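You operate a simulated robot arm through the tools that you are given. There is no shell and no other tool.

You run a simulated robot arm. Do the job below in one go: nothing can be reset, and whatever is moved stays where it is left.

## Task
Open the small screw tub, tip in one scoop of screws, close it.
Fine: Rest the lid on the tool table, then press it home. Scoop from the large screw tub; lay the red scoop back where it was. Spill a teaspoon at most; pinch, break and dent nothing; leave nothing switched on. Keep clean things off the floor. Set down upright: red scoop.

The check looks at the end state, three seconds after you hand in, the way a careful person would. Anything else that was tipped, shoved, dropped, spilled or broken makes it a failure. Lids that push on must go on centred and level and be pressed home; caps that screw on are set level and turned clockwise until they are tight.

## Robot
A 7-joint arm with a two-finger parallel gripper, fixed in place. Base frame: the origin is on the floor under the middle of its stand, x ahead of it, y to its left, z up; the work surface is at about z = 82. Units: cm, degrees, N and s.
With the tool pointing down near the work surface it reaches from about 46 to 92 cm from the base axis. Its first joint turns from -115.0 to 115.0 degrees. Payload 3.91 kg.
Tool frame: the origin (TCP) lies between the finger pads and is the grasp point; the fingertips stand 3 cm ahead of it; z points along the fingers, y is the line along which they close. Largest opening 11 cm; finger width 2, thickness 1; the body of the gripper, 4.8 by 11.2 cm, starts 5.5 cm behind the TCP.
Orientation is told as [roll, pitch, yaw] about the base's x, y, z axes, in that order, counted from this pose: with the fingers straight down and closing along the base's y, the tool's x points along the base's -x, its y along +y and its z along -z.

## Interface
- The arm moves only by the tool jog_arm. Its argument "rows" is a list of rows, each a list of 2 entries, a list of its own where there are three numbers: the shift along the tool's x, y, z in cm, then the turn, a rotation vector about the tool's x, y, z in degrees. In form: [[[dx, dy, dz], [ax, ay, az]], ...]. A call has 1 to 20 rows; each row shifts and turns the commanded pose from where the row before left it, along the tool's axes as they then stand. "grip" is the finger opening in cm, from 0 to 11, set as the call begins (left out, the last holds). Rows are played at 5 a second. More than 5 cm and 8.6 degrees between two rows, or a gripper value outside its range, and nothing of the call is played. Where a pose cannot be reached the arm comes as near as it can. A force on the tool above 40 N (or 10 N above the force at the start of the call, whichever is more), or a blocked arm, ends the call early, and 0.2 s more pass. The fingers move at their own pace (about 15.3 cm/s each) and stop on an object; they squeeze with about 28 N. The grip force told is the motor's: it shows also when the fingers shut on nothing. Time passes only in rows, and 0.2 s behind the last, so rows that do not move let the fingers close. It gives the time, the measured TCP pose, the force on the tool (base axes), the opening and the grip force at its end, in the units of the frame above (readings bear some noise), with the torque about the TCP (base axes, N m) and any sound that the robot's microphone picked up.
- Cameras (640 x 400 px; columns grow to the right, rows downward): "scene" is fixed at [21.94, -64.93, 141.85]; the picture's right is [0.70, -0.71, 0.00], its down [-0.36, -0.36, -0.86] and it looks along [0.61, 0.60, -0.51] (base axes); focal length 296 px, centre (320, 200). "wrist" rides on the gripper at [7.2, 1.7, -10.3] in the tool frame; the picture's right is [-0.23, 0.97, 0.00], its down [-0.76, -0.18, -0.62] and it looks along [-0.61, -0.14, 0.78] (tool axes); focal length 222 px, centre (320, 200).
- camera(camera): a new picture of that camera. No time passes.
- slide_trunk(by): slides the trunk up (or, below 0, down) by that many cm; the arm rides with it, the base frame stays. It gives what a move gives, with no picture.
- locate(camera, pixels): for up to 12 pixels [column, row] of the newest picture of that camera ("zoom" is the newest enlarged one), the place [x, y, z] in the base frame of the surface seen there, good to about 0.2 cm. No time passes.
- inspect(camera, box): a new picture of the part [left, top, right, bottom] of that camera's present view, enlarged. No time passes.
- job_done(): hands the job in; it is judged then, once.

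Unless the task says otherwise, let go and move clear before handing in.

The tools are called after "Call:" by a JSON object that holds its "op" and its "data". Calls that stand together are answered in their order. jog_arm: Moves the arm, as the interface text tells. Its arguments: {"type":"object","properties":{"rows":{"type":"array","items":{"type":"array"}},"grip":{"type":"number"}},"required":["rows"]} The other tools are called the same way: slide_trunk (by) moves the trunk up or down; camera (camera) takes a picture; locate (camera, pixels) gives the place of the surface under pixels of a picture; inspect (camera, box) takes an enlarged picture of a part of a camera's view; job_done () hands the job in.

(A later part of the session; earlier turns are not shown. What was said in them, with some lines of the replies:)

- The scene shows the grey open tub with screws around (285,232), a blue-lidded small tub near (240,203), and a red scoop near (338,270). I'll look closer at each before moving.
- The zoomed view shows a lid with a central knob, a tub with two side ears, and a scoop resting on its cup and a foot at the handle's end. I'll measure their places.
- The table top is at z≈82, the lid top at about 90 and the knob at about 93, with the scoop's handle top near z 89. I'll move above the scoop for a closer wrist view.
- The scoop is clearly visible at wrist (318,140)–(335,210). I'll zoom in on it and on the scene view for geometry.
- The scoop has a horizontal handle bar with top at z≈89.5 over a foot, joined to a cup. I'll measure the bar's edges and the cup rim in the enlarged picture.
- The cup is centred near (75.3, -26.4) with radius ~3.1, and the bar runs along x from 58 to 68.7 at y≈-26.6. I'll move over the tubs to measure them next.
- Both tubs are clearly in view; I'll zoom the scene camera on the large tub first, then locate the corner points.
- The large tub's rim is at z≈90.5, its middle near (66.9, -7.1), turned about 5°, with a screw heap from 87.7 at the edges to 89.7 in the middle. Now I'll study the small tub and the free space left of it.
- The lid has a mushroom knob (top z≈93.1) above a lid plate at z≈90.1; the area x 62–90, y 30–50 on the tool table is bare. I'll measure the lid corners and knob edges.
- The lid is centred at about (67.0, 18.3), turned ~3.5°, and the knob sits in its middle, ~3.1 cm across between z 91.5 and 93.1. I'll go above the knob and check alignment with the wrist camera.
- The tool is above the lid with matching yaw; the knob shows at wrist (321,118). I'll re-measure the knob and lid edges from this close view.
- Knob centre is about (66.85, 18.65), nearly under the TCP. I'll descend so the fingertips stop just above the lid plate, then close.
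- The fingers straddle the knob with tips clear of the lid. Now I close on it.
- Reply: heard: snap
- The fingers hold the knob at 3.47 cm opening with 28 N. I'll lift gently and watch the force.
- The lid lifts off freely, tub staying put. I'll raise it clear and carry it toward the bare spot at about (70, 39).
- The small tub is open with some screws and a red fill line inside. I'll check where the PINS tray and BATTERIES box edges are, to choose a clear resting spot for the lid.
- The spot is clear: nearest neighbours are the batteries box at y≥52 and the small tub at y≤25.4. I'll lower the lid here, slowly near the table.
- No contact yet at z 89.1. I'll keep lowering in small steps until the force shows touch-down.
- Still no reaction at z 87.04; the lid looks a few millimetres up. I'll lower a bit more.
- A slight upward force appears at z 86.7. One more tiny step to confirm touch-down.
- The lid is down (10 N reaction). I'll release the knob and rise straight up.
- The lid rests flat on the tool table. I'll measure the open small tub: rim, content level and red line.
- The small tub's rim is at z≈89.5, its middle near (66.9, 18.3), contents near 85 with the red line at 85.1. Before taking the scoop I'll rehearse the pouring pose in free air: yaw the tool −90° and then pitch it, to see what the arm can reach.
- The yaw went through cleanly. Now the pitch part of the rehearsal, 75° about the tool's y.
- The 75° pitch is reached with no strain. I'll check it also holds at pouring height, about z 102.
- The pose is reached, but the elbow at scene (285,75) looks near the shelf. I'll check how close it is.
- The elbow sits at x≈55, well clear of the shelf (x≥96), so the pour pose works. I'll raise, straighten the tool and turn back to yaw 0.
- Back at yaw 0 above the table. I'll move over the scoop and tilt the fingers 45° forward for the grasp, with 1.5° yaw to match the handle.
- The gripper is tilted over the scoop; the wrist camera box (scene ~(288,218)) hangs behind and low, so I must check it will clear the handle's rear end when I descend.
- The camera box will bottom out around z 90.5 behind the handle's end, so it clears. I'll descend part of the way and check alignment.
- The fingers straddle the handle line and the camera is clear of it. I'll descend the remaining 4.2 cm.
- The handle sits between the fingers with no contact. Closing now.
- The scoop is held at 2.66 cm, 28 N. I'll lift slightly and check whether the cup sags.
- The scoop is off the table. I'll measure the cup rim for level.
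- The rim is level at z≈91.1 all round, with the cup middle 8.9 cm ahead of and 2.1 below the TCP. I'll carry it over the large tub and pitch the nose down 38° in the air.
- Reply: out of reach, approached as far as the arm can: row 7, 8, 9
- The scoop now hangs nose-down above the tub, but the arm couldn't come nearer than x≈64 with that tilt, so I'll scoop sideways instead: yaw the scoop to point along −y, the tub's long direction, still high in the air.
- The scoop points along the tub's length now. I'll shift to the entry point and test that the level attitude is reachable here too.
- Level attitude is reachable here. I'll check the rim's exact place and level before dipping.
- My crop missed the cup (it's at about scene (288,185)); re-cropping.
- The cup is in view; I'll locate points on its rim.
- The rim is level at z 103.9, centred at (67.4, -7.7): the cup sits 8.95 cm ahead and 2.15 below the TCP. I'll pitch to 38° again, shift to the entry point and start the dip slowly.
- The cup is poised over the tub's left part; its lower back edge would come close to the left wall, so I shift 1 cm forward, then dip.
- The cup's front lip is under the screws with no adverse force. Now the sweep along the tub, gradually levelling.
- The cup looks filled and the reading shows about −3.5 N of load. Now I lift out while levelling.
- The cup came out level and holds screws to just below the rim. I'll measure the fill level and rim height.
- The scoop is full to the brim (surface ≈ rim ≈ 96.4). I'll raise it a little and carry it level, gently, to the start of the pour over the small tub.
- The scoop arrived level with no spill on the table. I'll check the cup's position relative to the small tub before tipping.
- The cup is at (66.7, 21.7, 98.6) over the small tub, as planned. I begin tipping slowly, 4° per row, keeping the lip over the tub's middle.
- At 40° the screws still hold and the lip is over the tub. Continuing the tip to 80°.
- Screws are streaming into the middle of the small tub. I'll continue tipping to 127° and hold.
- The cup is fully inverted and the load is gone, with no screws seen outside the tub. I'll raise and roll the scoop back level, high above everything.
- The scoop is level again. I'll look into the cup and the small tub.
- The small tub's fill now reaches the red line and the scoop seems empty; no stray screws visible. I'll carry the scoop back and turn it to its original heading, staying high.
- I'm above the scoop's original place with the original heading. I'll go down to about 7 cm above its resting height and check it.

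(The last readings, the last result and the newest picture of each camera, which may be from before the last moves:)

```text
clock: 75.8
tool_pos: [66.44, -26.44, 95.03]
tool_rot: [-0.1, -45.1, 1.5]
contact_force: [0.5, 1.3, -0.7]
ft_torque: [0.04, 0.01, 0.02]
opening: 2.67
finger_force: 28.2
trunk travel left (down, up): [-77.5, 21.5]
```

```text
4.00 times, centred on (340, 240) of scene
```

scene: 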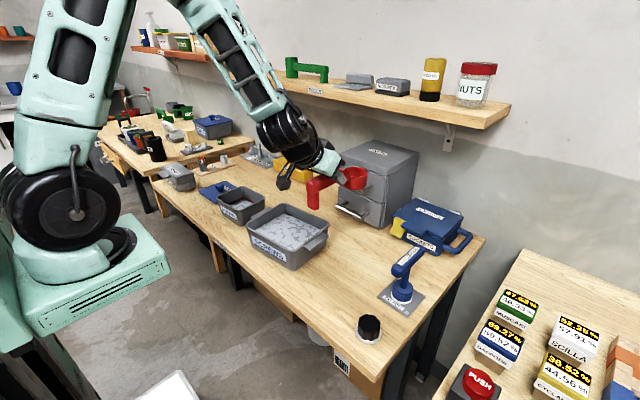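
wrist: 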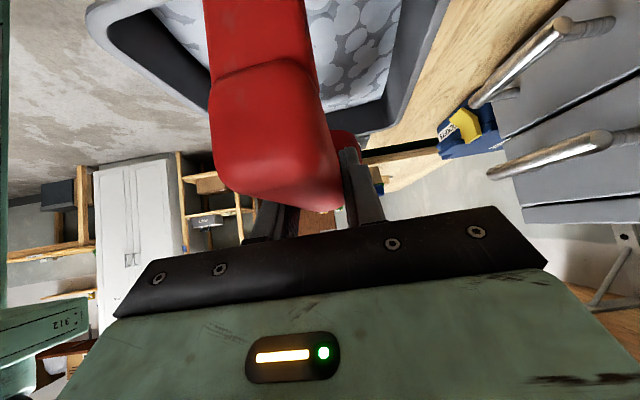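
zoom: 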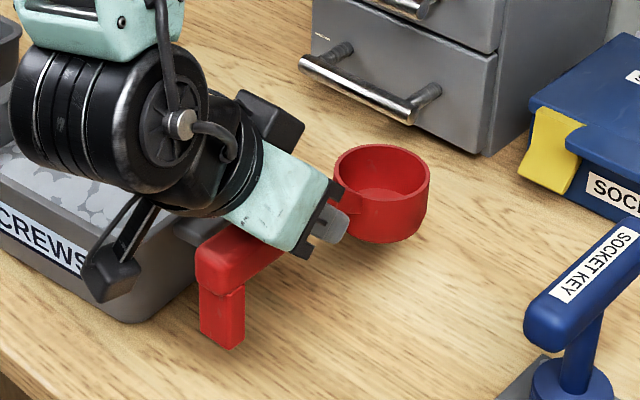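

The cup is clean and empty. I'll check that it is level and positioned right before lowering.

Call:
{"op": "locate", "data": {"camera": "zoom", "pixels": [[337, 168], [427, 175], [383, 147], [372, 198], [405, 200], [350, 152], [418, 158], [388, 240], [222, 345], [205, 285], [242, 330], [200, 330]]}}

```text
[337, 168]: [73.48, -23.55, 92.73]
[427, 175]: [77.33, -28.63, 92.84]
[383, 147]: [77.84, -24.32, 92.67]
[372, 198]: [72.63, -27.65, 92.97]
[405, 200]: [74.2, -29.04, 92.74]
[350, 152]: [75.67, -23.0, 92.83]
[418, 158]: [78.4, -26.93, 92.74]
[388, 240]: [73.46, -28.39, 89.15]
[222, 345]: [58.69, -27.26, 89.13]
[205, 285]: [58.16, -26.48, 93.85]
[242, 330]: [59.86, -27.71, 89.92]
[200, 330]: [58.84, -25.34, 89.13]
```

The scoop hangs level, within about 0.2 cm of its original line. I'll lower it with a slight correction, slowing near the table.

Call:
{"op": "jog_arm", "data": {"rows": [[[1.078, -0.037, 1.043], [0, 0, 0]], [[1.078, -0.037, 1.043], [0, 0, 0]], [[1.078, -0.037, 1.043], [0, 0, 0]], [[1.078, -0.037, 1.043], [0, 0, 0]], [[0.212, 0, 0.212], [0, 0, 0]], [[0.212, 0, 0.212], [0, 0, 0]], [[0, 0, 0], [0, 0, 0]]]}}

Call:
{"op": "inspect", "data": {"camera": "scene", "box": [290, 210, 390, 310]}}

```text
clock: 77.4
tool_pos: [66.08, -26.67, 88.46]
tool_rot: [-0.1, -45.0, 1.6]
contact_force: [-0.1, 0.3, -1.3]
ft_torque: [0.0, -0.01, 0.05]
opening: 2.67
finger_force: 28.6
trunk travel left (down, up): [-77.5, 21.5]
```

```text
4.00 times, centred on (340, 260) of scene
```

zoom: 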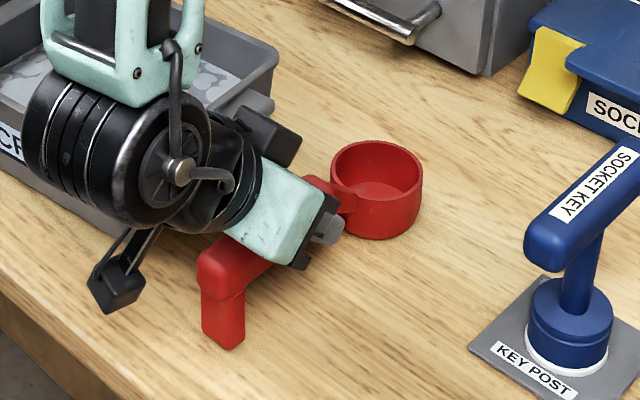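

It is about 0.4 cm above the table. I'll compare exact points with the original placement.

Call:
{"op": "locate", "data": {"camera": "zoom", "pixels": [[334, 165], [421, 172], [378, 143], [367, 192], [400, 195], [345, 148], [413, 154], [385, 236], [222, 347], [203, 270], [243, 335], [203, 330]]}}

```text
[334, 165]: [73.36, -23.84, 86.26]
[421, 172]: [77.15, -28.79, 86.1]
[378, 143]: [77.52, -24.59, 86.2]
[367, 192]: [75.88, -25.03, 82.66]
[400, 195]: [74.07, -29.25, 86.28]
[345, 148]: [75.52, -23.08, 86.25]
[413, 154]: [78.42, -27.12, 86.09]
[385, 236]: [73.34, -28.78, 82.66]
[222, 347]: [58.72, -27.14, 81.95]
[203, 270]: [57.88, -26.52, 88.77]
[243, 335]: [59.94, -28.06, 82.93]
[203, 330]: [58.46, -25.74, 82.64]
```

The rim and foot positions match the original within ~0.2 cm, about 0.25 cm above rest. Lowering the last bit in small steps.

Call:
{"op": "jog_arm", "data": {"rows": [[[0.085, 0, 0.085], [0, 0, 0]], [[0.085, 0, 0.085], [0, 0, 0]], [[0, 0, 0], [0, 0, 0]]]}}

```text
clock: 78.2
tool_pos: [66.19, -26.67, 88.28]
tool_rot: [-0.1, -45.1, 1.5]
contact_force: [-0.6, -0.3, 5.8]
ft_torque: [0.07, -0.67, 0.03]
opening: 2.66
finger_force: 28.3
trunk travel left (down, up): [-77.5, 21.5]
```

The cup has touched first (force 5.8 N with torque showing contact ~9.6 cm ahead), so the scoop has sagged nose-down about 1.5°. I'll pitch it back up slightly while lowering so cup and foot land together.

Call:
{"op": "jog_arm", "data": {"rows": [[[0, 0, 0], [0, -0.8, 0]], [[0.07, 0, 0.07], [0, -0.7, 0]], [[0, 0, 0], [0, 0, 0]]]}}

Call:
{"op": "inspect", "data": {"camera": "scene", "box": [290, 210, 390, 310]}}

```text
clock: 79.0
tool_pos: [66.29, -26.58, 88.27]
tool_rot: [-0.2, -46.7, 1.6]
contact_force: [-4.0, 0.8, 20.8]
ft_torque: [0.04, 0.6, 0.09]
opening: 2.64
finger_force: 27.6
trunk travel left (down, up): [-77.5, 21.5]
```

```text
4.00 times, centred on (340, 260) of scene
```

zoom: 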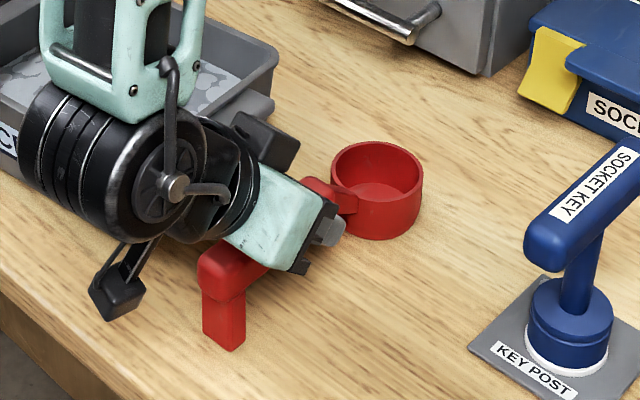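

Both cup and foot now carry load (20.8 N total). I'll ease off the pressure and open the fingers slowly in place.

Call:
{"op": "jog_arm", "data": {"rows": [[[-0.05, 0, -0.05], [0, 0.3, 0]], [[0, 0, 0], [0, 0, 0]]]}}

```text
clock: 79.6
tool_pos: [66.22, -26.56, 88.28]
tool_rot: [-0.2, -46.2, 1.6]
contact_force: [-3.1, -0.4, 8.1]
ft_torque: [0.0, -0.76, -0.04]
opening: 2.65
finger_force: 27.9
trunk travel left (down, up): [-77.5, 21.5]
```

Load is down to 8 N, with the scoop essentially flat on the table. Opening the fingers now.

Call:
{"op": "jog_arm", "data": {"rows": [[[0, 0, 0], [0, 0, 0]], [[0, 0, 0], [0, 0, 0]], [[0, 0, 0], [0, 0, 0]]], "grip": 5.5}}

Call:
{"op": "inspect", "data": {"camera": "scene", "box": [290, 210, 390, 310]}}

```text
clock: 80.4
tool_pos: [66.26, -26.52, 88.2]
tool_rot: [-0.2, -46.2, 1.6]
contact_force: [-0.3, -0.6, -0.7]
ft_torque: [0.02, -0.01, 0.0]
opening: 5.49
finger_force: 0.0
trunk travel left (down, up): [-77.5, 21.5]
```

```text
4.00 times, centred on (340, 260) of scene
```

zoom: 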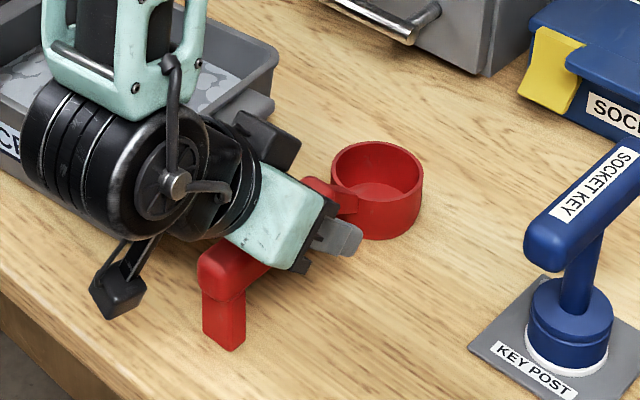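

The fingers are clear of the handle. I'll rise straight up.

Call:
{"op": "jog_arm", "data": {"rows": [[[-0.722, 0, -0.692], [0, 0, 0]], [[-1.08, 0, -1.04], [0, 0, 0]], [[-1.8, 0, -1.73], [0, 0, 0]], [[-2.5, 0, -2.4], [0, 0, 0]], [[-2.9, 0, -2.78], [0, 0, 0]], [[-2.9, 0, -2.78], [0, 0, 0]], [[-2.9, 0, -2.78], [0, 0, 0]], [[0, 0, 0], [0, 0, 0]]]}}

Call:
{"op": "camera", "data": {"camera": "scene"}}

Call:
{"op": "inspect", "data": {"camera": "scene", "box": [300, 235, 380, 305]}}

Call:
{"op": "locate", "data": {"camera": "zoom", "pixels": [[338, 97], [465, 110], [402, 62], [440, 140], [360, 70], [440, 78], [150, 232], [185, 255], [300, 115], [330, 140], [180, 355], [190, 280]]}}

```text
clock: 82.2
tool_pos: [66.04, -26.45, 108.78]
tool_rot: [-0.1, -46.1, 1.5]
contact_force: [0.2, 0.1, 1.0]
ft_torque: [0.0, 0.0, 0.01]
opening: 5.49
finger_force: 0.0
trunk travel left (down, up): [-77.5, 21.5]
```

```text
taken
```

scene: 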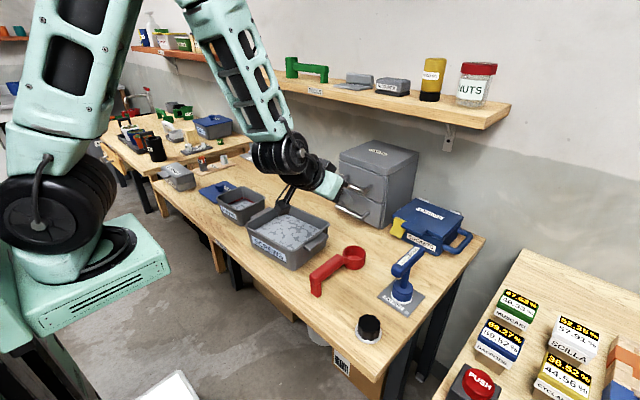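

```text
5.71 times, centred on (340, 270) of scene
```

zoom: 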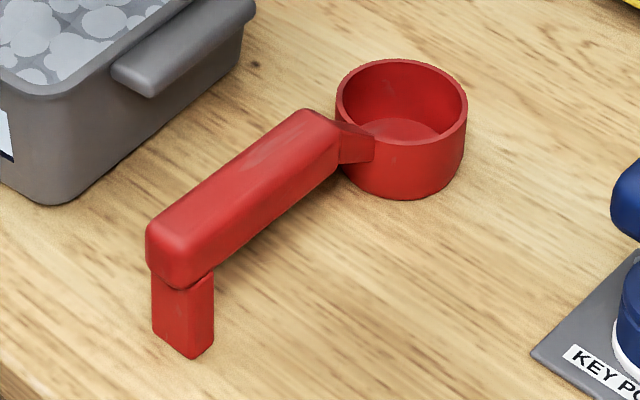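

```text
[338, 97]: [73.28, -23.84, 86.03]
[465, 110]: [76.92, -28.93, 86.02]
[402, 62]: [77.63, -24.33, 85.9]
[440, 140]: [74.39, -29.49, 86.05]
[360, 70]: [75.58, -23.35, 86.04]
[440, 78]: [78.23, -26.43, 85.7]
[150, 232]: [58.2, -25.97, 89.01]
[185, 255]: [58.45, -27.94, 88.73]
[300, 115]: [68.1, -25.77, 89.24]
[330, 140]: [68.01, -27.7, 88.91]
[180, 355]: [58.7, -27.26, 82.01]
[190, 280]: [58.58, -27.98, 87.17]
```

The scoop sits where it was, to within a millimetre or two. Now I straighten the tool and move over to the lid.

Call:
{"op": "jog_arm", "data": {"rows": [[[0, 0, 0], [0, 7.68, 0]], [[0, 0, 0], [0, 7.68, 0]], [[0, 0, 0], [0, 7.68, 0]], [[0, 0, 0], [0, 7.68, 0]], [[0, 0, 0], [0, 7.68, 0]], [[0, 0, 0], [0, 7.7, 0]], [[0, 0, 0], [0, 0, 1.5]], [[-0.23, 5.0, 0], [0, 0, 0]], [[-0.23, 4.9, 0], [0, 0, 0]], [[-0.23, 4.9, 0], [0, 0, 0]], [[-0.23, 4.9, 0], [0, 0, 0]], [[-0.23, 4.9, 0], [0, 0, 0]], [[-0.23, 4.9, 0], [0, 0, 0]], [[-0.23, 4.9, 0], [0, 0, 0]], [[-0.23, 4.9, 0], [0, 0, 0]]], "grip": 7}}

```text
clock: 85.4
tool_pos: [67.89, 12.57, 107.83]
tool_rot: [-0.1, -0.1, 0.0]
contact_force: [1.1, -0.8, 0.7]
ft_torque: [0.08, 0.0, -0.01]
opening: 7.01
finger_force: 0.1
out of reach, approached as far as the arm can: row 2
trunk travel left (down, up): [-77.5, 21.5]
```

Tool is vertical at (67.9, 12.6, 107.8). I continue to the lid.

Call:
{"op": "jog_arm", "data": {"rows": [[[-0.19, 4.35, 0.45], [0, 0, 0]], [[-0.19, 4.35, 0.45], [0, 0, 0]], [[-0.19, 4.35, 0.45], [0, 0, 0]], [[-0.19, 4.35, 0.45], [0, 0, 0]], [[-0.19, 4.35, 0.45], [0, 0, 0]], [[-0.19, 4.35, 0.45], [0, 0, 0]], [[0, 0, 0], [0, 0, 0]]]}}

Call:
{"op": "camera", "data": {"camera": "wrist"}}

Call:
{"op": "inspect", "data": {"camera": "wrist", "box": [240, 10, 400, 160]}}

Call:
{"op": "locate", "data": {"camera": "wrist", "pixels": [[320, 100], [335, 100], [306, 100], [320, 90], [320, 112], [260, 60], [375, 30], [378, 125], [285, 145], [315, 45], [265, 100], [376, 80]]}}

```text
clock: 87.0
tool_pos: [68.63, 39.19, 105.0]
tool_rot: [-0.2, 0.0, 0.0]
contact_force: [-0.6, -0.7, 0.7]
ft_torque: [-0.02, -0.02, 0.0]
opening: 6.97
finger_force: 0.1
trunk travel left (down, up): [-77.5, 21.5]
```

```text
taken
```

wrist: 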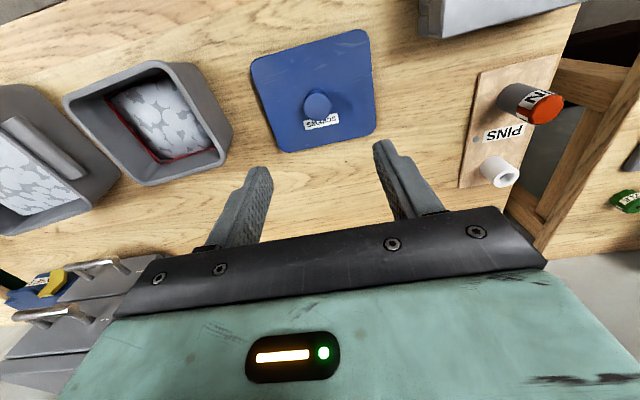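

```text
2.67 times, centred on (320, 85) of wrist
```

zoom: 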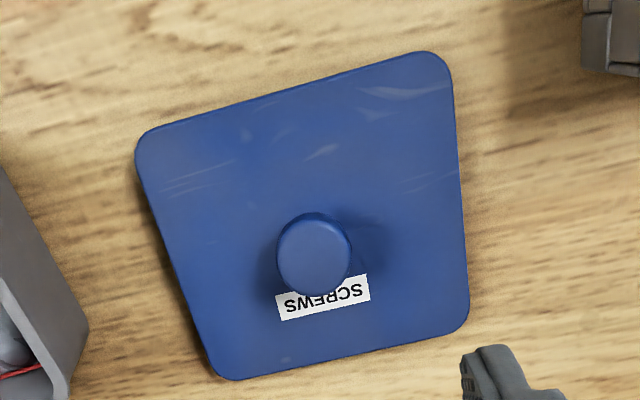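

```text
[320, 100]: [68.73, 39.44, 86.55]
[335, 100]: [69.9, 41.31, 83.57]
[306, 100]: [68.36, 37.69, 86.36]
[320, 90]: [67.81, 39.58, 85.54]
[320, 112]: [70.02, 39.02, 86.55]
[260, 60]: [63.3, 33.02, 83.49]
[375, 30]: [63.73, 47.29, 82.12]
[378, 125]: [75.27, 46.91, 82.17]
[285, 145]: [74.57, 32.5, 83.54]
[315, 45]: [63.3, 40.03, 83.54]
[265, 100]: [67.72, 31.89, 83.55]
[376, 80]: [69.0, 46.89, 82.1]
```

The lid's knob is at about (69.1, 38.8). I'm slightly off, so I'll correct and take another reading, coming down partway.

Call:
{"op": "jog_arm", "data": {"rows": [[[-0.4, -0.42, 2.5], [0, 0, 0]], [[0, 0, 2.5], [0, 0, 0]], [[0, 0, 2.5], [0, 0, 0]], [[0, 0, 2.5], [0, 0, 0]], [[0, 0, 0], [0, 0, 0]], [[0, 0, 0], [0, 0, 0]]]}}

Call:
{"op": "camera", "data": {"camera": "wrist"}}

Call:
{"op": "inspect", "data": {"camera": "scene", "box": [180, 140, 270, 215]}}

```text
clock: 88.4
tool_pos: [69.45, 38.9, 94.98]
tool_rot: [-0.1, -0.1, 0.1]
contact_force: [0.5, 0.2, 0.0]
ft_torque: [-0.01, 0.0, 0.0]
opening: 6.98
finger_force: 0.1
trunk travel left (down, up): [-77.5, 21.5]
```

```text
taken
```

wrist: 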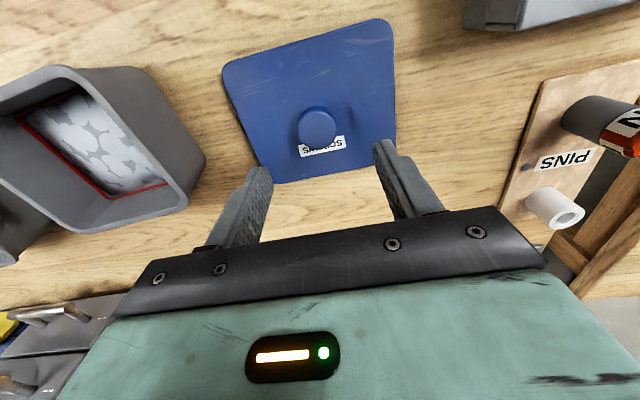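

```text
5.33 times, centred on (225, 178) of scene
```

zoom: 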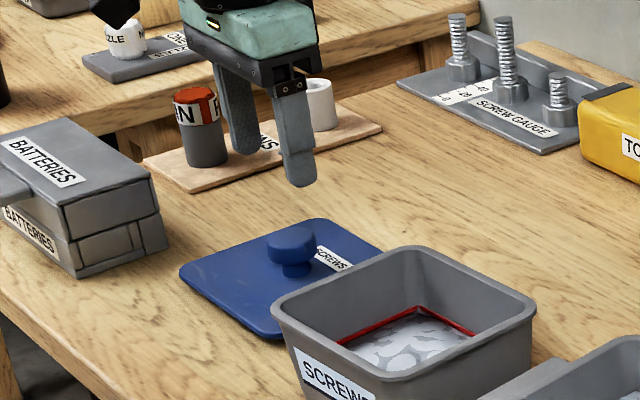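

Readings wander by a few millimetres, so I'll take a fresh one, then go down just above gripping height and compare with the earlier grasp view.

Call:
{"op": "jog_arm", "data": {"rows": [[[0, 0, 2.5], [0, 0, 0]], [[0, 0, 2.5], [0, 0, 0]], [[0, 0, 1.5], [0, 0, 0]], [[0, 0, 1.4], [0, 0, 0]], [[0, 0, 0], [0, 0, 0]], [[0, 0, 0], [0, 0, 0]]]}}

Call:
{"op": "camera", "data": {"camera": "wrist"}}

Call:
{"op": "inspect", "data": {"camera": "scene", "box": [190, 150, 270, 220]}}

```text
clock: 89.8
tool_pos: [69.33, 39.01, 87.36]
tool_rot: [0.0, -0.1, 0.0]
contact_force: [0.1, 0.1, 0.0]
ft_torque: [-0.03, -0.01, -0.01]
opening: 7.0
finger_force: 0.1
trunk travel left (down, up): [-77.5, 21.5]
```

```text
taken
```

wrist: 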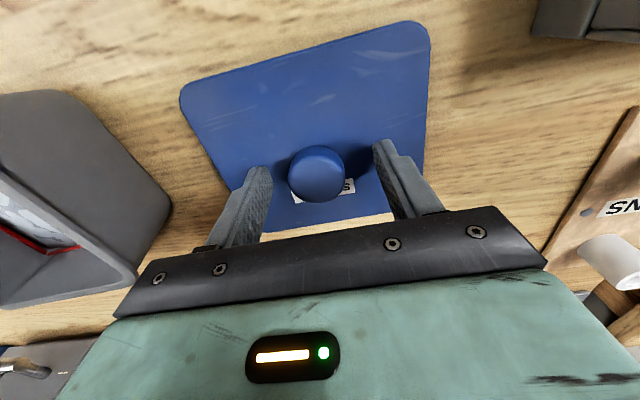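

```text
5.71 times, centred on (230, 185) of scene
```

zoom: 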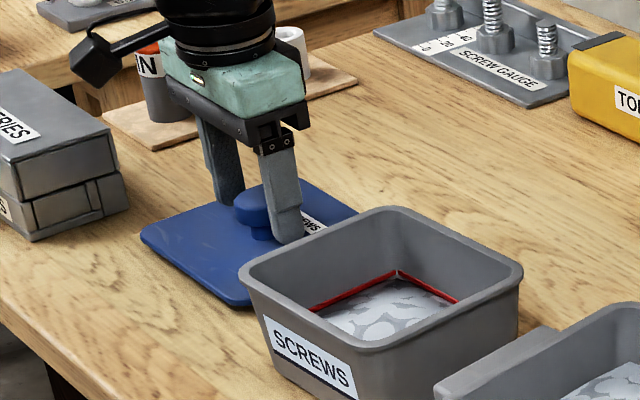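

The knob sits ~6 px left of where it was at the first grasp, matching a +0.3 cm offset of the TCP. I'll correct by (-0.25, -0.28) and descend to gripping height.

Call:
{"op": "jog_arm", "data": {"rows": [[[0.25, -0.28, 0.1], [0, 0, 0]], [[0, 0, 0.3], [0, 0, 0]], [[0, 0, 0.25], [0, 0, 0]], [[0, 0, 0], [0, 0, 0]], [[0, 0, 0], [0, 0, 0]]]}}

Call:
{"op": "camera", "data": {"camera": "wrist"}}

```text
clock: 91.0
tool_pos: [68.97, 38.59, 86.55]
tool_rot: [-0.1, -0.1, 0.1]
contact_force: [0.2, -0.2, -0.5]
ft_torque: [-0.03, 0.03, -0.05]
opening: 6.96
finger_force: 0.0
trunk travel left (down, up): [-77.5, 21.5]
```

```text
taken
```

wrist: 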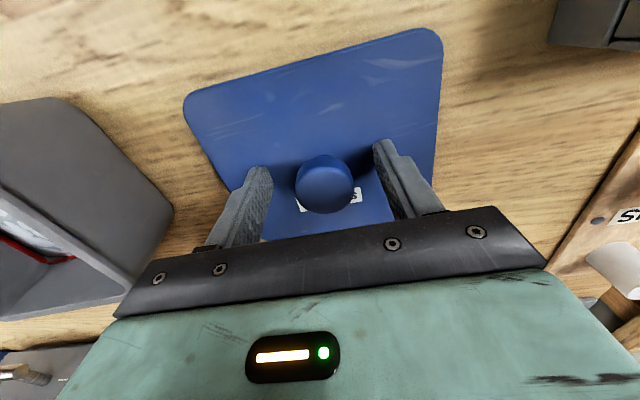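

The view now matches the first grasp (knob at (324,183)). I'll rise a hair for fingertip clearance and close on the knob.

Call:
{"op": "jog_arm", "data": {"rows": [[[0, 0, -0.12], [0, 0, 0]], [[0, 0, 0], [0, 0, 0]]]}}

Call:
{"op": "jog_arm", "data": {"rows": [[[0, 0, 0], [0, 0, 0]], [[0, 0, 0], [0, 0, 0]], [[0, 0, 0], [0, 0, 0]]], "grip": 0}}

Call:
{"op": "camera", "data": {"camera": "wrist"}}

```text
clock: 91.6
tool_pos: [68.85, 38.62, 86.61]
tool_rot: [-0.2, -0.1, 0.0]
contact_force: [0.2, -0.1, -0.3]
ft_torque: [-0.01, -0.03, -0.01]
opening: 7.04
finger_force: 0.0
trunk travel left (down, up): [-77.5, 21.5]
```

```text
clock: 92.4
tool_pos: [68.92, 38.59, 86.77]
tool_rot: [-0.1, -0.2, 0.1]
contact_force: [-0.4, 0.5, 0.0]
ft_torque: [0.1, 0.0, -0.01]
opening: 3.47
finger_force: 27.8
trunk travel left (down, up): [-77.5, 21.5]
```

```text
taken
```

wrist: 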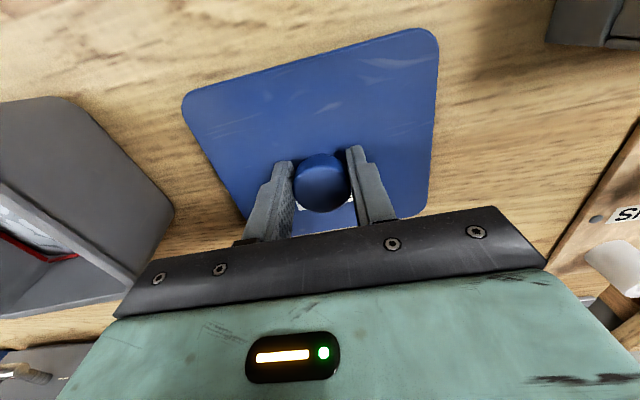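

The lid is gripped (3.47 cm, as before). I'll lift it and carry it above the small tub, turning to the tub's 3.5° yaw.

Call:
{"op": "jog_arm", "data": {"rows": [[[0, 0, -0.4], [0, 0, 0]], [[0, 0, -1.2], [0, 0, 0]], [[0, 0, -2.5], [0, 0, 0]], [[0, 0, -3], [0, 0, 0]], [[0, 0, -3], [0, 0, 0]], [[0, 0, -2.5], [0, 0, 0]], [[0.28, -2.5, 0], [0, 0, 0]], [[0.28, -2.5, 0], [0, 0, 0]], [[0.28, -2.5, 0], [0, 0, 0]], [[0.28, -2.5, 0], [0, 0, 0]], [[0.28, -2.5, 0], [0, 0, 0]], [[0.28, -2.5, 0], [0, 0, 0]], [[0.28, -2.5, 0], [0, 0, 0]], [[0.26, -2.5, 0], [0, 0, 0]], [[0, 0, 0], [0, 0, -1.2]], [[0, 0, 0], [0, 0, -1.2]], [[0, 0, 0], [0, 0, -1.1]], [[0, 0, 0], [0, 0, 0]], [[0, 0, 0], [0, 0, 0]]]}}

Call:
{"op": "camera", "data": {"camera": "wrist"}}

Call:
{"op": "inspect", "data": {"camera": "scene", "box": [190, 140, 300, 235]}}

```text
clock: 96.4
tool_pos: [66.58, 18.52, 99.29]
tool_rot: [-0.2, -0.1, 3.6]
contact_force: [-0.1, 0.3, -0.2]
ft_torque: [0.02, 0.0, 0.01]
opening: 3.47
finger_force: 27.9
trunk travel left (down, up): [-77.5, 21.5]
```

```text
taken
```

wrist: 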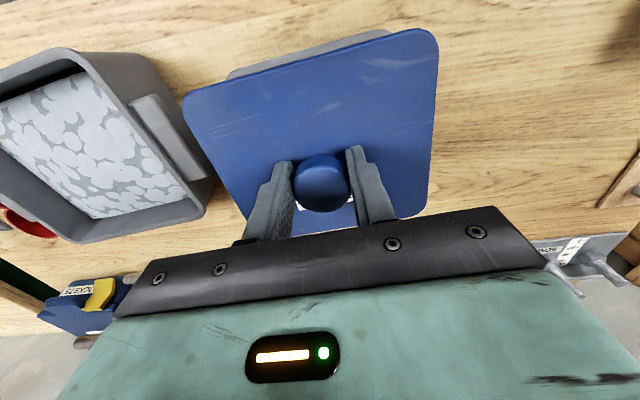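

```text
4.21 times, centred on (245, 188) of scene
```

zoom: 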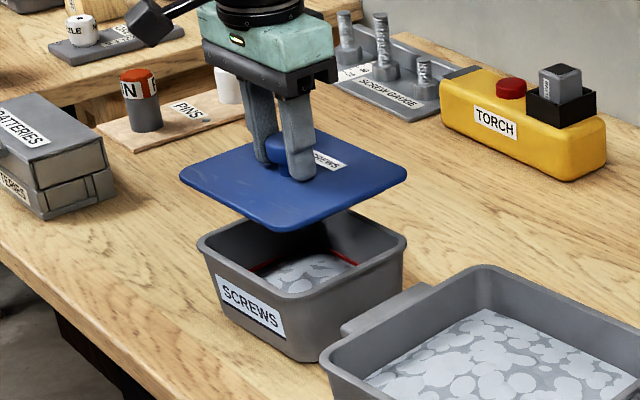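

The lid hangs about 6 cm above its seat. I'll measure its corners and compare with the tub.

Call:
{"op": "inspect", "data": {"camera": "scene", "box": [205, 160, 275, 215]}}

Call:
{"op": "locate", "data": {"camera": "zoom", "pixels": [[135, 185], [308, 280], [505, 190], [420, 140], [230, 240], [410, 235], [240, 135], [180, 195], [440, 220], [260, 260], [350, 265], [150, 205]]}}

```text
7.27 times, centred on (240, 188) of scene
```

zoom: 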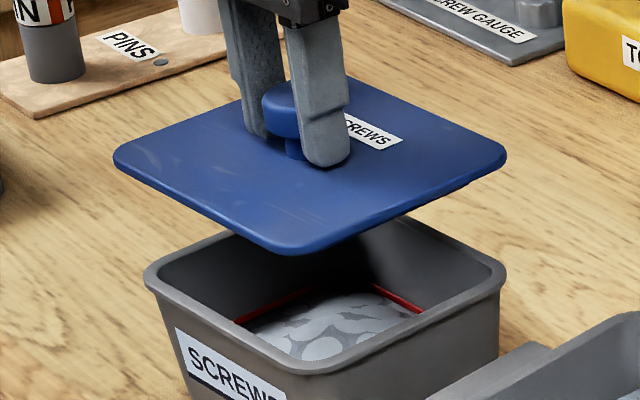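

```text
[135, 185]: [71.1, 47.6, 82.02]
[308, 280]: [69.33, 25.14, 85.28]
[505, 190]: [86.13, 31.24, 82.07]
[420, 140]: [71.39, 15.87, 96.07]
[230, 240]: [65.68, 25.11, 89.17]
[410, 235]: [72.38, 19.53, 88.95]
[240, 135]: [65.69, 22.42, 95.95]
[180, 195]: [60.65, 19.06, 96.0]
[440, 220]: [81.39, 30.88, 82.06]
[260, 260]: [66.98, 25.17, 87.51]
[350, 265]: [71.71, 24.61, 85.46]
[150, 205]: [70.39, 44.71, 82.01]
```

Now points exactly on the lid's edge and on the tub's rim.

Call:
{"op": "locate", "data": {"camera": "zoom", "pixels": [[120, 157], [292, 247], [500, 158], [200, 204], [400, 207], [180, 128], [430, 118], [150, 270], [285, 362], [500, 272], [210, 240], [450, 245]]}}

Call:
{"op": "locate", "data": {"camera": "wrist", "pixels": [[187, 100], [432, 33], [427, 200], [232, 185], [310, 62], [208, 145], [434, 100], [320, 165], [300, 175], [340, 175], [240, 72], [385, 33]]}}

```text
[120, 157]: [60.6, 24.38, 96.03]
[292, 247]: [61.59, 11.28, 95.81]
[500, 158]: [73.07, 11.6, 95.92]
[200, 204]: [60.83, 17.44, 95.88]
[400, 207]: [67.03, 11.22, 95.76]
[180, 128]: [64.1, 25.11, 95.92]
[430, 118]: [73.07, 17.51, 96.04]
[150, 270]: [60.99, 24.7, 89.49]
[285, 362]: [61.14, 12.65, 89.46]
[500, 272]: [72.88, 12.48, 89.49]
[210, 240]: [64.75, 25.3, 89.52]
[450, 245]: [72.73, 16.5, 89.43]
```

```text
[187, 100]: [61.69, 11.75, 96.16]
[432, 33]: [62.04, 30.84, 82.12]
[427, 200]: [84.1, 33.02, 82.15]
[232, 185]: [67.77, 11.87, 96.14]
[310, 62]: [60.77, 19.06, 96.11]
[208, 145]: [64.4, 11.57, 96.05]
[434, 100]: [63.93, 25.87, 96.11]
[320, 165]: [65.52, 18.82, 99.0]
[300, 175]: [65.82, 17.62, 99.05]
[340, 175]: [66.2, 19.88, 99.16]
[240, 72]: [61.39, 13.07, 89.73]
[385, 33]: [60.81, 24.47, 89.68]
```

The lid is level and its edges coincide with its original seated outline to about 0.1 cm. I'll lower it to just above the rim.

Call:
{"op": "jog_arm", "data": {"rows": [[[0, 0, 1.2], [0, 0, 0]], [[0, 0, 1.2], [0, 0, 0]], [[0, 0, 1.2], [0, 0, 0]], [[0, 0, 0.8], [0, 0, 0]], [[0, 0, 0.3], [0, 0, 0]], [[0, 0, 0], [0, 0, 0]]]}}

Call:
{"op": "inspect", "data": {"camera": "scene", "box": [205, 170, 275, 225]}}

```text
clock: 97.8
tool_pos: [66.6, 18.46, 94.63]
tool_rot: [0.0, -0.1, 3.6]
contact_force: [0.3, 0.6, -1.3]
ft_torque: [0.01, 0.03, 0.0]
opening: 3.47
finger_force: 28.1
trunk travel left (down, up): [-77.5, 21.5]
```

```text
7.27 times, centred on (240, 198) of scene
```

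zoom: 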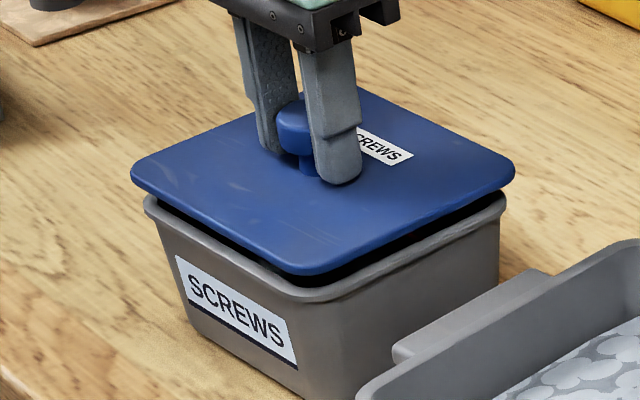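

The lid is about 1 cm above its seat, evenly overlapping the rim. I lower in small steps.

Call:
{"op": "jog_arm", "data": {"rows": [[[0, 0, 0.25], [0, 0, 0]], [[0, 0, 0.25], [0, 0, 0]], [[0, 0, 0.2], [0, 0, 0]], [[0, 0, 0], [0, 0, 0]]]}}

Call:
{"op": "inspect", "data": {"camera": "scene", "box": [205, 170, 275, 225]}}

```text
clock: 98.8
tool_pos: [66.68, 18.42, 93.79]
tool_rot: [-0.1, -0.1, 3.6]
contact_force: [0.3, 0.3, 0.5]
ft_torque: [0.02, 0.01, -0.01]
opening: 3.48
finger_force: 28.1
trunk travel left (down, up): [-77.5, 21.5]
```

```text
7.27 times, centred on (240, 198) of scene
```

zoom: 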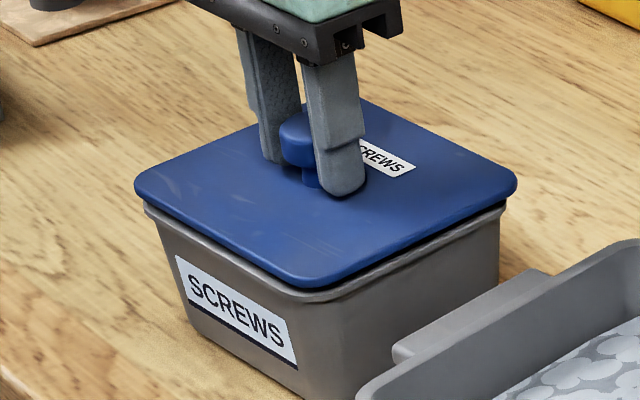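

Nearly seated: the lid's left corner is only ~3 px above its original seated place. I continue in 0.1 cm steps.

Call:
{"op": "jog_arm", "data": {"rows": [[[0, 0, 0.1], [0, 0, 0]], [[0, 0, 0.1], [0, 0, 0]], [[0, 0, 0], [0, 0, 0]]]}}

```text
clock: 99.6
tool_pos: [66.72, 18.56, 93.83]
tool_rot: [-0.1, -0.1, 3.6]
contact_force: [0.0, -0.3, -0.5]
ft_torque: [0.02, -0.01, -0.01]
opening: 3.47
finger_force: 28.0
trunk travel left (down, up): [-77.5, 21.5]
```

Call:
{"op": "jog_arm", "data": {"rows": [[[0, 0, 0.1], [0, 0, 0]], [[0, 0, 0.1], [0, 0, 0]], [[0, 0, 0.1], [0, 0, 0]], [[0, 0, 0], [0, 0, 0]]]}}

Call:
{"op": "inspect", "data": {"camera": "scene", "box": [205, 175, 275, 230]}}

```text
clock: 100.6
tool_pos: [66.65, 18.47, 93.47]
tool_rot: [-0.2, -0.1, 3.5]
contact_force: [-6.2, -4.7, 6.0]
ft_torque: [0.28, 0.05, 0.05]
opening: 3.45
finger_force: 27.9
trunk travel left (down, up): [-77.5, 21.5]
heard: snap
```

```text
7.27 times, centred on (240, 202) of scene
```

zoom: 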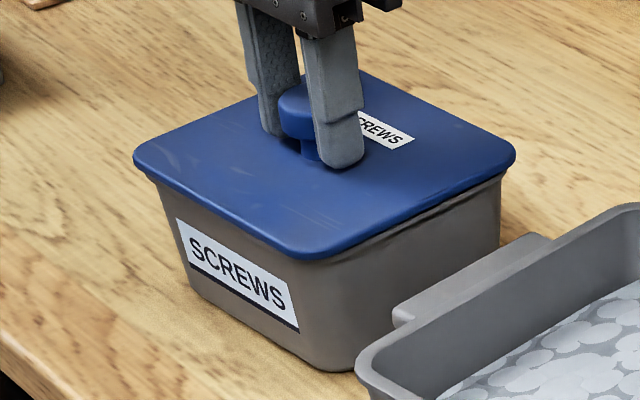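

A snap was heard, and the lid's outline now matches the original seated picture. I'll press a little further to be sure it is home.

Call:
{"op": "jog_arm", "data": {"rows": [[[0, 0, 0.08], [0, 0, 0]], [[0, 0, 0.08], [0, 0, 0]], [[0, 0, 0], [0, 0, 0]]]}}

```text
clock: 101.4
tool_pos: [66.67, 18.62, 93.43]
tool_rot: [0.0, -0.2, 3.7]
contact_force: [-8.2, -3.0, 17.6]
ft_torque: [-0.26, 0.15, -0.03]
opening: 3.47
finger_force: 27.9
trunk travel left (down, up): [-77.5, 21.5]
```

The lid carries 17.6 N without moving, so it is seated. I'll relax the side load and pressure, then release the knob.

Call:
{"op": "jog_arm", "data": {"rows": [[[0.08, -0.02, -0.06], [0, 0, 0]], [[0, 0, -0.05], [0, 0, 0]], [[0, 0, 0], [0, 0, 0]]]}}

Call:
{"op": "jog_arm", "data": {"rows": [[[0, 0, 0], [0, 0, 0]], [[0, 0, 0], [0, 0, 0]], [[0, 0, 0], [0, 0, 0]]], "grip": 7}}

Call:
{"op": "inspect", "data": {"camera": "scene", "box": [205, 175, 275, 230]}}

```text
clock: 102.2
tool_pos: [66.61, 18.6, 93.32]
tool_rot: [0.1, -0.1, 3.5]
contact_force: [0.4, -2.1, 5.1]
ft_torque: [0.37, -0.32, -0.03]
opening: 3.5
finger_force: 27.6
trunk travel left (down, up): [-77.5, 21.5]
```

```text
clock: 103.0
tool_pos: [66.6, 18.57, 93.4]
tool_rot: [-0.1, -0.1, 3.6]
contact_force: [-0.3, 0.0, 0.3]
ft_torque: [0.02, -0.01, 0.02]
opening: 6.99
finger_force: 0.2
trunk travel left (down, up): [-77.5, 21.5]
```

```text
7.27 times, centred on (240, 202) of scene
```

zoom: 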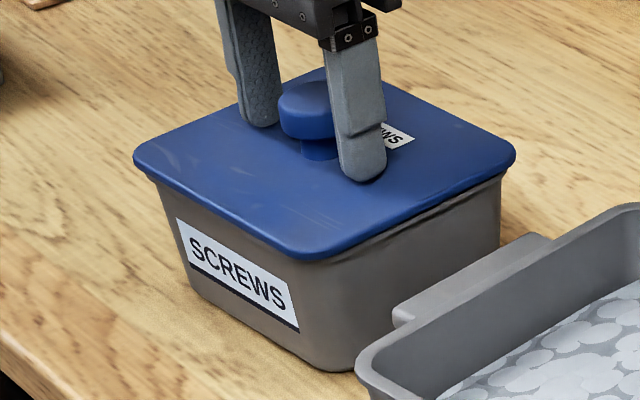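

The lid stays seated after release. I'll rise, close the fingers, and give the knob a centred press from above to make sure it is home.

Call:
{"op": "jog_arm", "data": {"rows": [[[0, 0, -1], [0, 0, 0]], [[0, 0, -2], [0, 0, 0]], [[0, 0, -3], [0, 0, 0]], [[0, 0, 0], [0, 0, 0]]]}}

Call:
{"op": "jog_arm", "data": {"rows": [[[-0.2, 0, 0], [0, 0, 0]], [[0, 0, 0], [0, 0, 0]], [[0, 0, 0], [0, 0, 0]], [[0, 0, 0], [0, 0, 0]]], "grip": 0}}

Call:
{"op": "inspect", "data": {"camera": "scene", "box": [205, 165, 275, 220]}}

Call:
{"op": "camera", "data": {"camera": "wrist"}}

```text
clock: 104.0
tool_pos: [66.65, 18.85, 99.34]
tool_rot: [-0.2, -0.1, 3.5]
contact_force: [-0.5, -1.0, 0.6]
ft_torque: [-0.02, 0.0, 0.01]
opening: 7.01
finger_force: 0.0
trunk travel left (down, up): [-77.5, 21.5]
```

```text
clock: 105.0
tool_pos: [66.91, 18.7, 99.42]
tool_rot: [-0.1, -0.1, 3.7]
contact_force: [1.0, 0.7, 0.7]
ft_torque: [-0.01, 0.01, -0.02]
opening: 0.0
finger_force: 27.8
trunk travel left (down, up): [-77.5, 21.5]
```

```text
7.27 times, centred on (240, 192) of scene
```

zoom: 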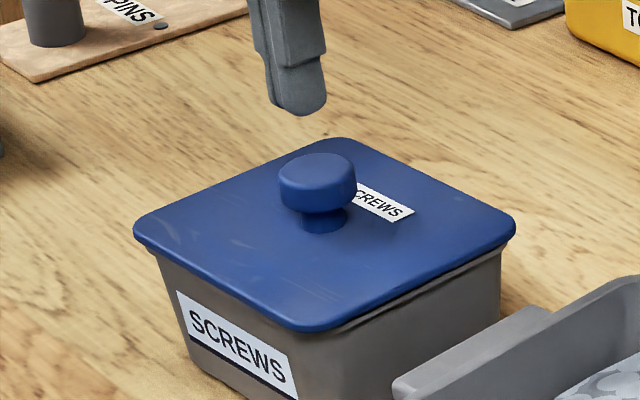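

```text
taken
```

wrist: 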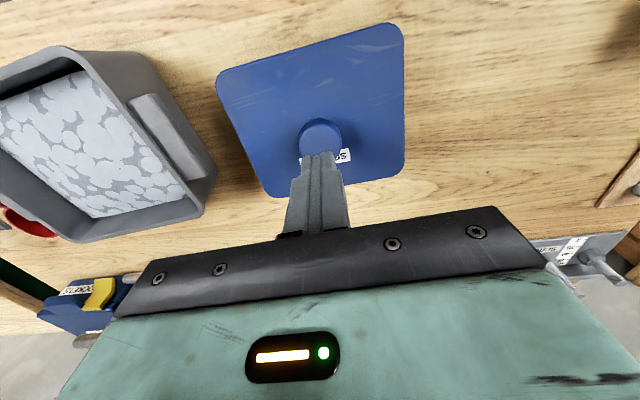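

The lid looks level and snug. I'll bring the closed fingertips down onto the knob.

Call:
{"op": "locate", "data": {"camera": "zoom", "pixels": [[143, 228], [310, 325], [505, 232], [345, 143], [230, 285], [410, 278], [240, 185], [430, 185], [318, 170], [290, 240], [420, 235], [200, 230]]}}

Call:
{"op": "jog_arm", "data": {"rows": [[[0, 0, 1.0], [0, 0, 0]], [[0, 0, 1.0], [0, 0, 0]], [[0, 0, 0.7], [0, 0, 0]], [[0, 0, 0.2], [0, 0, 0]], [[0, 0, 0], [0, 0, 0]]]}}

```text
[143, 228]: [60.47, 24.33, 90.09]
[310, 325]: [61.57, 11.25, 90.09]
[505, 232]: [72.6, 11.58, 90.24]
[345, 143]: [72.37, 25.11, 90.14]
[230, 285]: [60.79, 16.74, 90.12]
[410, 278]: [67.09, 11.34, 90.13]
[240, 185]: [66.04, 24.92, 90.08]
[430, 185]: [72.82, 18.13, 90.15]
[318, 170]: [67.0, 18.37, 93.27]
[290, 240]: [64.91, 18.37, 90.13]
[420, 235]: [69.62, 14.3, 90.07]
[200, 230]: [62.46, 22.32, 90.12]
```

```text
clock: 106.2
tool_pos: [66.75, 18.52, 96.41]
tool_rot: [-0.1, -0.1, 3.6]
contact_force: [-0.1, -0.5, 0.5]
ft_torque: [-0.02, -0.03, 0.02]
opening: 0.01
finger_force: 28.1
trunk travel left (down, up): [-77.5, 21.5]
```

The lid top is at z 90.1 at all corners, exactly as at the start. A short, gentle press on the knob to confirm.

Call:
{"op": "jog_arm", "data": {"rows": [[[0, 0, 0.15], [0, 0, 0]], [[0, 0, 0.1], [0, 0, 0]], [[0, 0, 0], [0, 0, 0]]]}}

```text
clock: 107.0
tool_pos: [66.6, 18.37, 96.25]
tool_rot: [-0.2, -0.1, 3.3]
contact_force: [0.3, 0.4, 0.6]
ft_torque: [0.0, -0.02, 0.02]
opening: 0.03
finger_force: 27.7
trunk travel left (down, up): [-77.5, 21.5]
```

Call:
{"op": "jog_arm", "data": {"rows": [[[0, 0, 0.1], [0, 0, 0]], [[0, 0, 0.1], [0, 0, 0]], [[0, 0, 0], [0, 0, 0]]]}}

```text
clock: 107.8
tool_pos: [66.53, 18.49, 96.11]
tool_rot: [0.0, -0.1, 3.5]
contact_force: [-5.2, -3.4, 15.2]
ft_torque: [-0.11, 0.19, 0.01]
opening: 0.0
finger_force: 28.4
trunk travel left (down, up): [-77.5, 21.5]
```

Contact at 15 N with nothing yielding. One more small push.

Call:
{"op": "jog_arm", "data": {"rows": [[[0, 0, 0.08], [0, 0, 0]], [[0, 0, 0], [0, 0, 0]]]}}

Call:
{"op": "jog_arm", "data": {"rows": [[[0, 0, -0.3], [0, 0, 0]], [[0, 0, -1.5], [0, 0, 0]], [[0, 0, -3], [0, 0, 0]], [[0, 0, -4], [0, 0, 0]], [[0, 0, -4], [0, 0, 0]], [[0, 0, -4], [0, 0, 0]], [[0, 0, 0], [0, 0, 0]]]}}

Call:
{"op": "camera", "data": {"camera": "scene"}}

Call:
{"op": "inspect", "data": {"camera": "scene", "box": [205, 175, 275, 230]}}

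Call:
{"op": "camera", "data": {"camera": "wrist"}}

```text
clock: 108.4
tool_pos: [66.61, 18.39, 96.07]
tool_rot: [-0.1, -0.2, 3.5]
contact_force: [-7.7, -5.3, 27.5]
ft_torque: [-0.18, 0.27, 0.04]
opening: 0.02
finger_force: 27.7
trunk travel left (down, up): [-77.5, 21.5]
```

```text
clock: 110.0
tool_pos: [66.75, 18.56, 112.86]
tool_rot: [-0.1, -0.2, 3.5]
contact_force: [-0.6, 0.0, -0.1]
ft_torque: [-0.03, 0.04, -0.01]
opening: 0.0
finger_force: 28.1
trunk travel left (down, up): [-77.5, 21.5]
```

```text
taken
```

scene: 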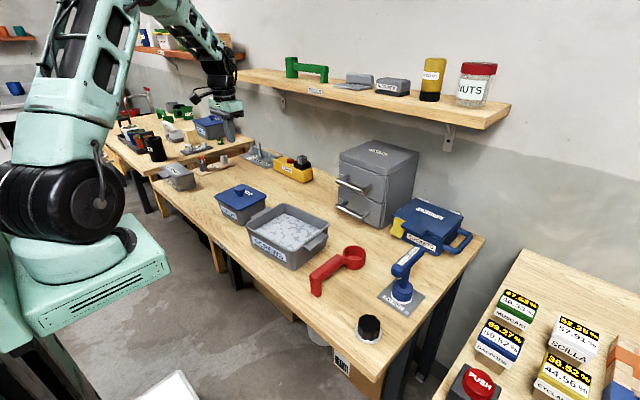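

```text
7.27 times, centred on (240, 202) of scene
```

zoom: 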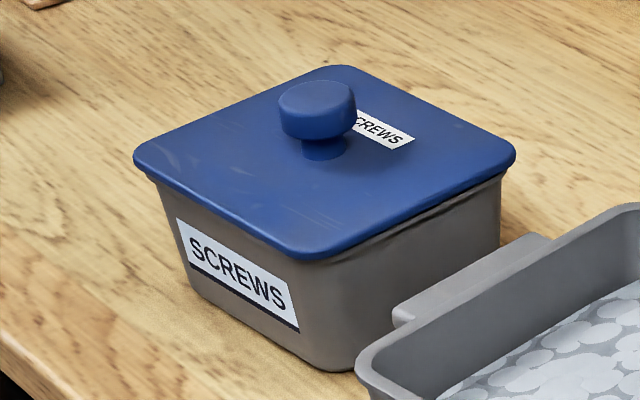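

```text
taken
```

wrist: 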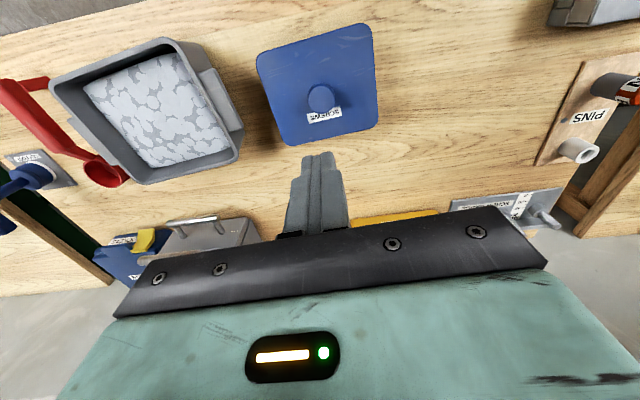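

The lid sits level and identical to its starting look, the scoop is back, and no screws lie on the table. I'll do one closer check for spills and open the fingers clear of everything before handing in.

Call:
{"op": "jog_arm", "data": {"rows": [[[2.5, -3, -2], [0, 0, 0]], [[2.5, -3, -2], [0, 0, 0]], [[2.5, -3, -2], [0, 0, 0]], [[2.0, -3, -2], [0, 0, 0]], [[0, 0, 0], [0, 0, 0]]], "grip": 11}}

Call:
{"op": "inspect", "data": {"camera": "scene", "box": [190, 160, 400, 310]}}

Call:
{"op": "inspect", "data": {"camera": "wrist", "box": [100, 20, 540, 260]}}

```text
clock: 111.2
tool_pos: [58.02, 6.0, 120.86]
tool_rot: [-0.2, 0.0, 3.5]
contact_force: [0.1, 0.0, 0.1]
ft_torque: [0.02, -0.01, -0.01]
opening: 10.99
finger_force: 0.1
trunk travel left (down, up): [-77.5, 21.5]
```

```text
2.67 times, centred on (295, 235) of scene
```

zoom: 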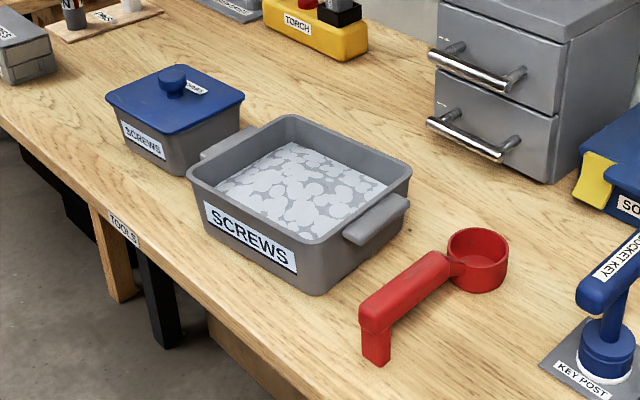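

```text
1.45 times, centred on (320, 140) of wrist
```

zoom: 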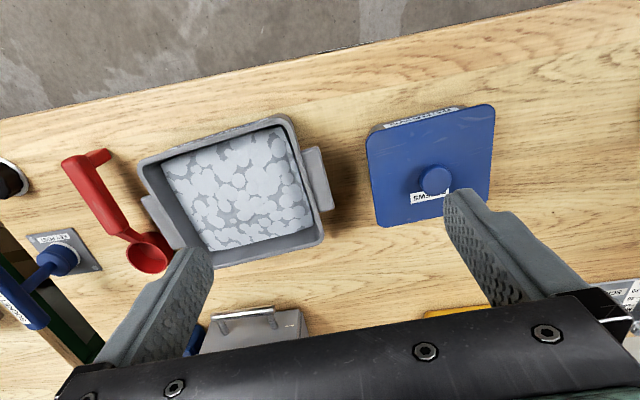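

Both views show the small tub closed with its lid level, the scoop upright in its original place, both tubs unmoved and no stray screws. The gripper is open and clear, so I hand the job in.

Call:
{"op": "job_done", "data": {}}

```text
The job is handed in.
```

The small screw tub has one full scoop of screws added, and its lid is back on, pressed home and level. I handed the job in, but no result from the check has come back yet.

- **Lid:** It rested on the tool table during the job. It snapped when it went back on. Its top is at z ≈ 90.1 at every corner, the same as at the start, and it did not give under a 27 N press on the knob.
- **Screws:** I took one full scoop from the large tub. The level in the small tub now reaches the red line inside it. I saw no screws on the table or floor in the final pictures.
- **Red scoop:** It is empty and upright, within about 0.2 cm of where it was.
- **Everything else:** Neither tub shifted in the pictures, and I saw nothing else disturbed. The gripper is open and clear.
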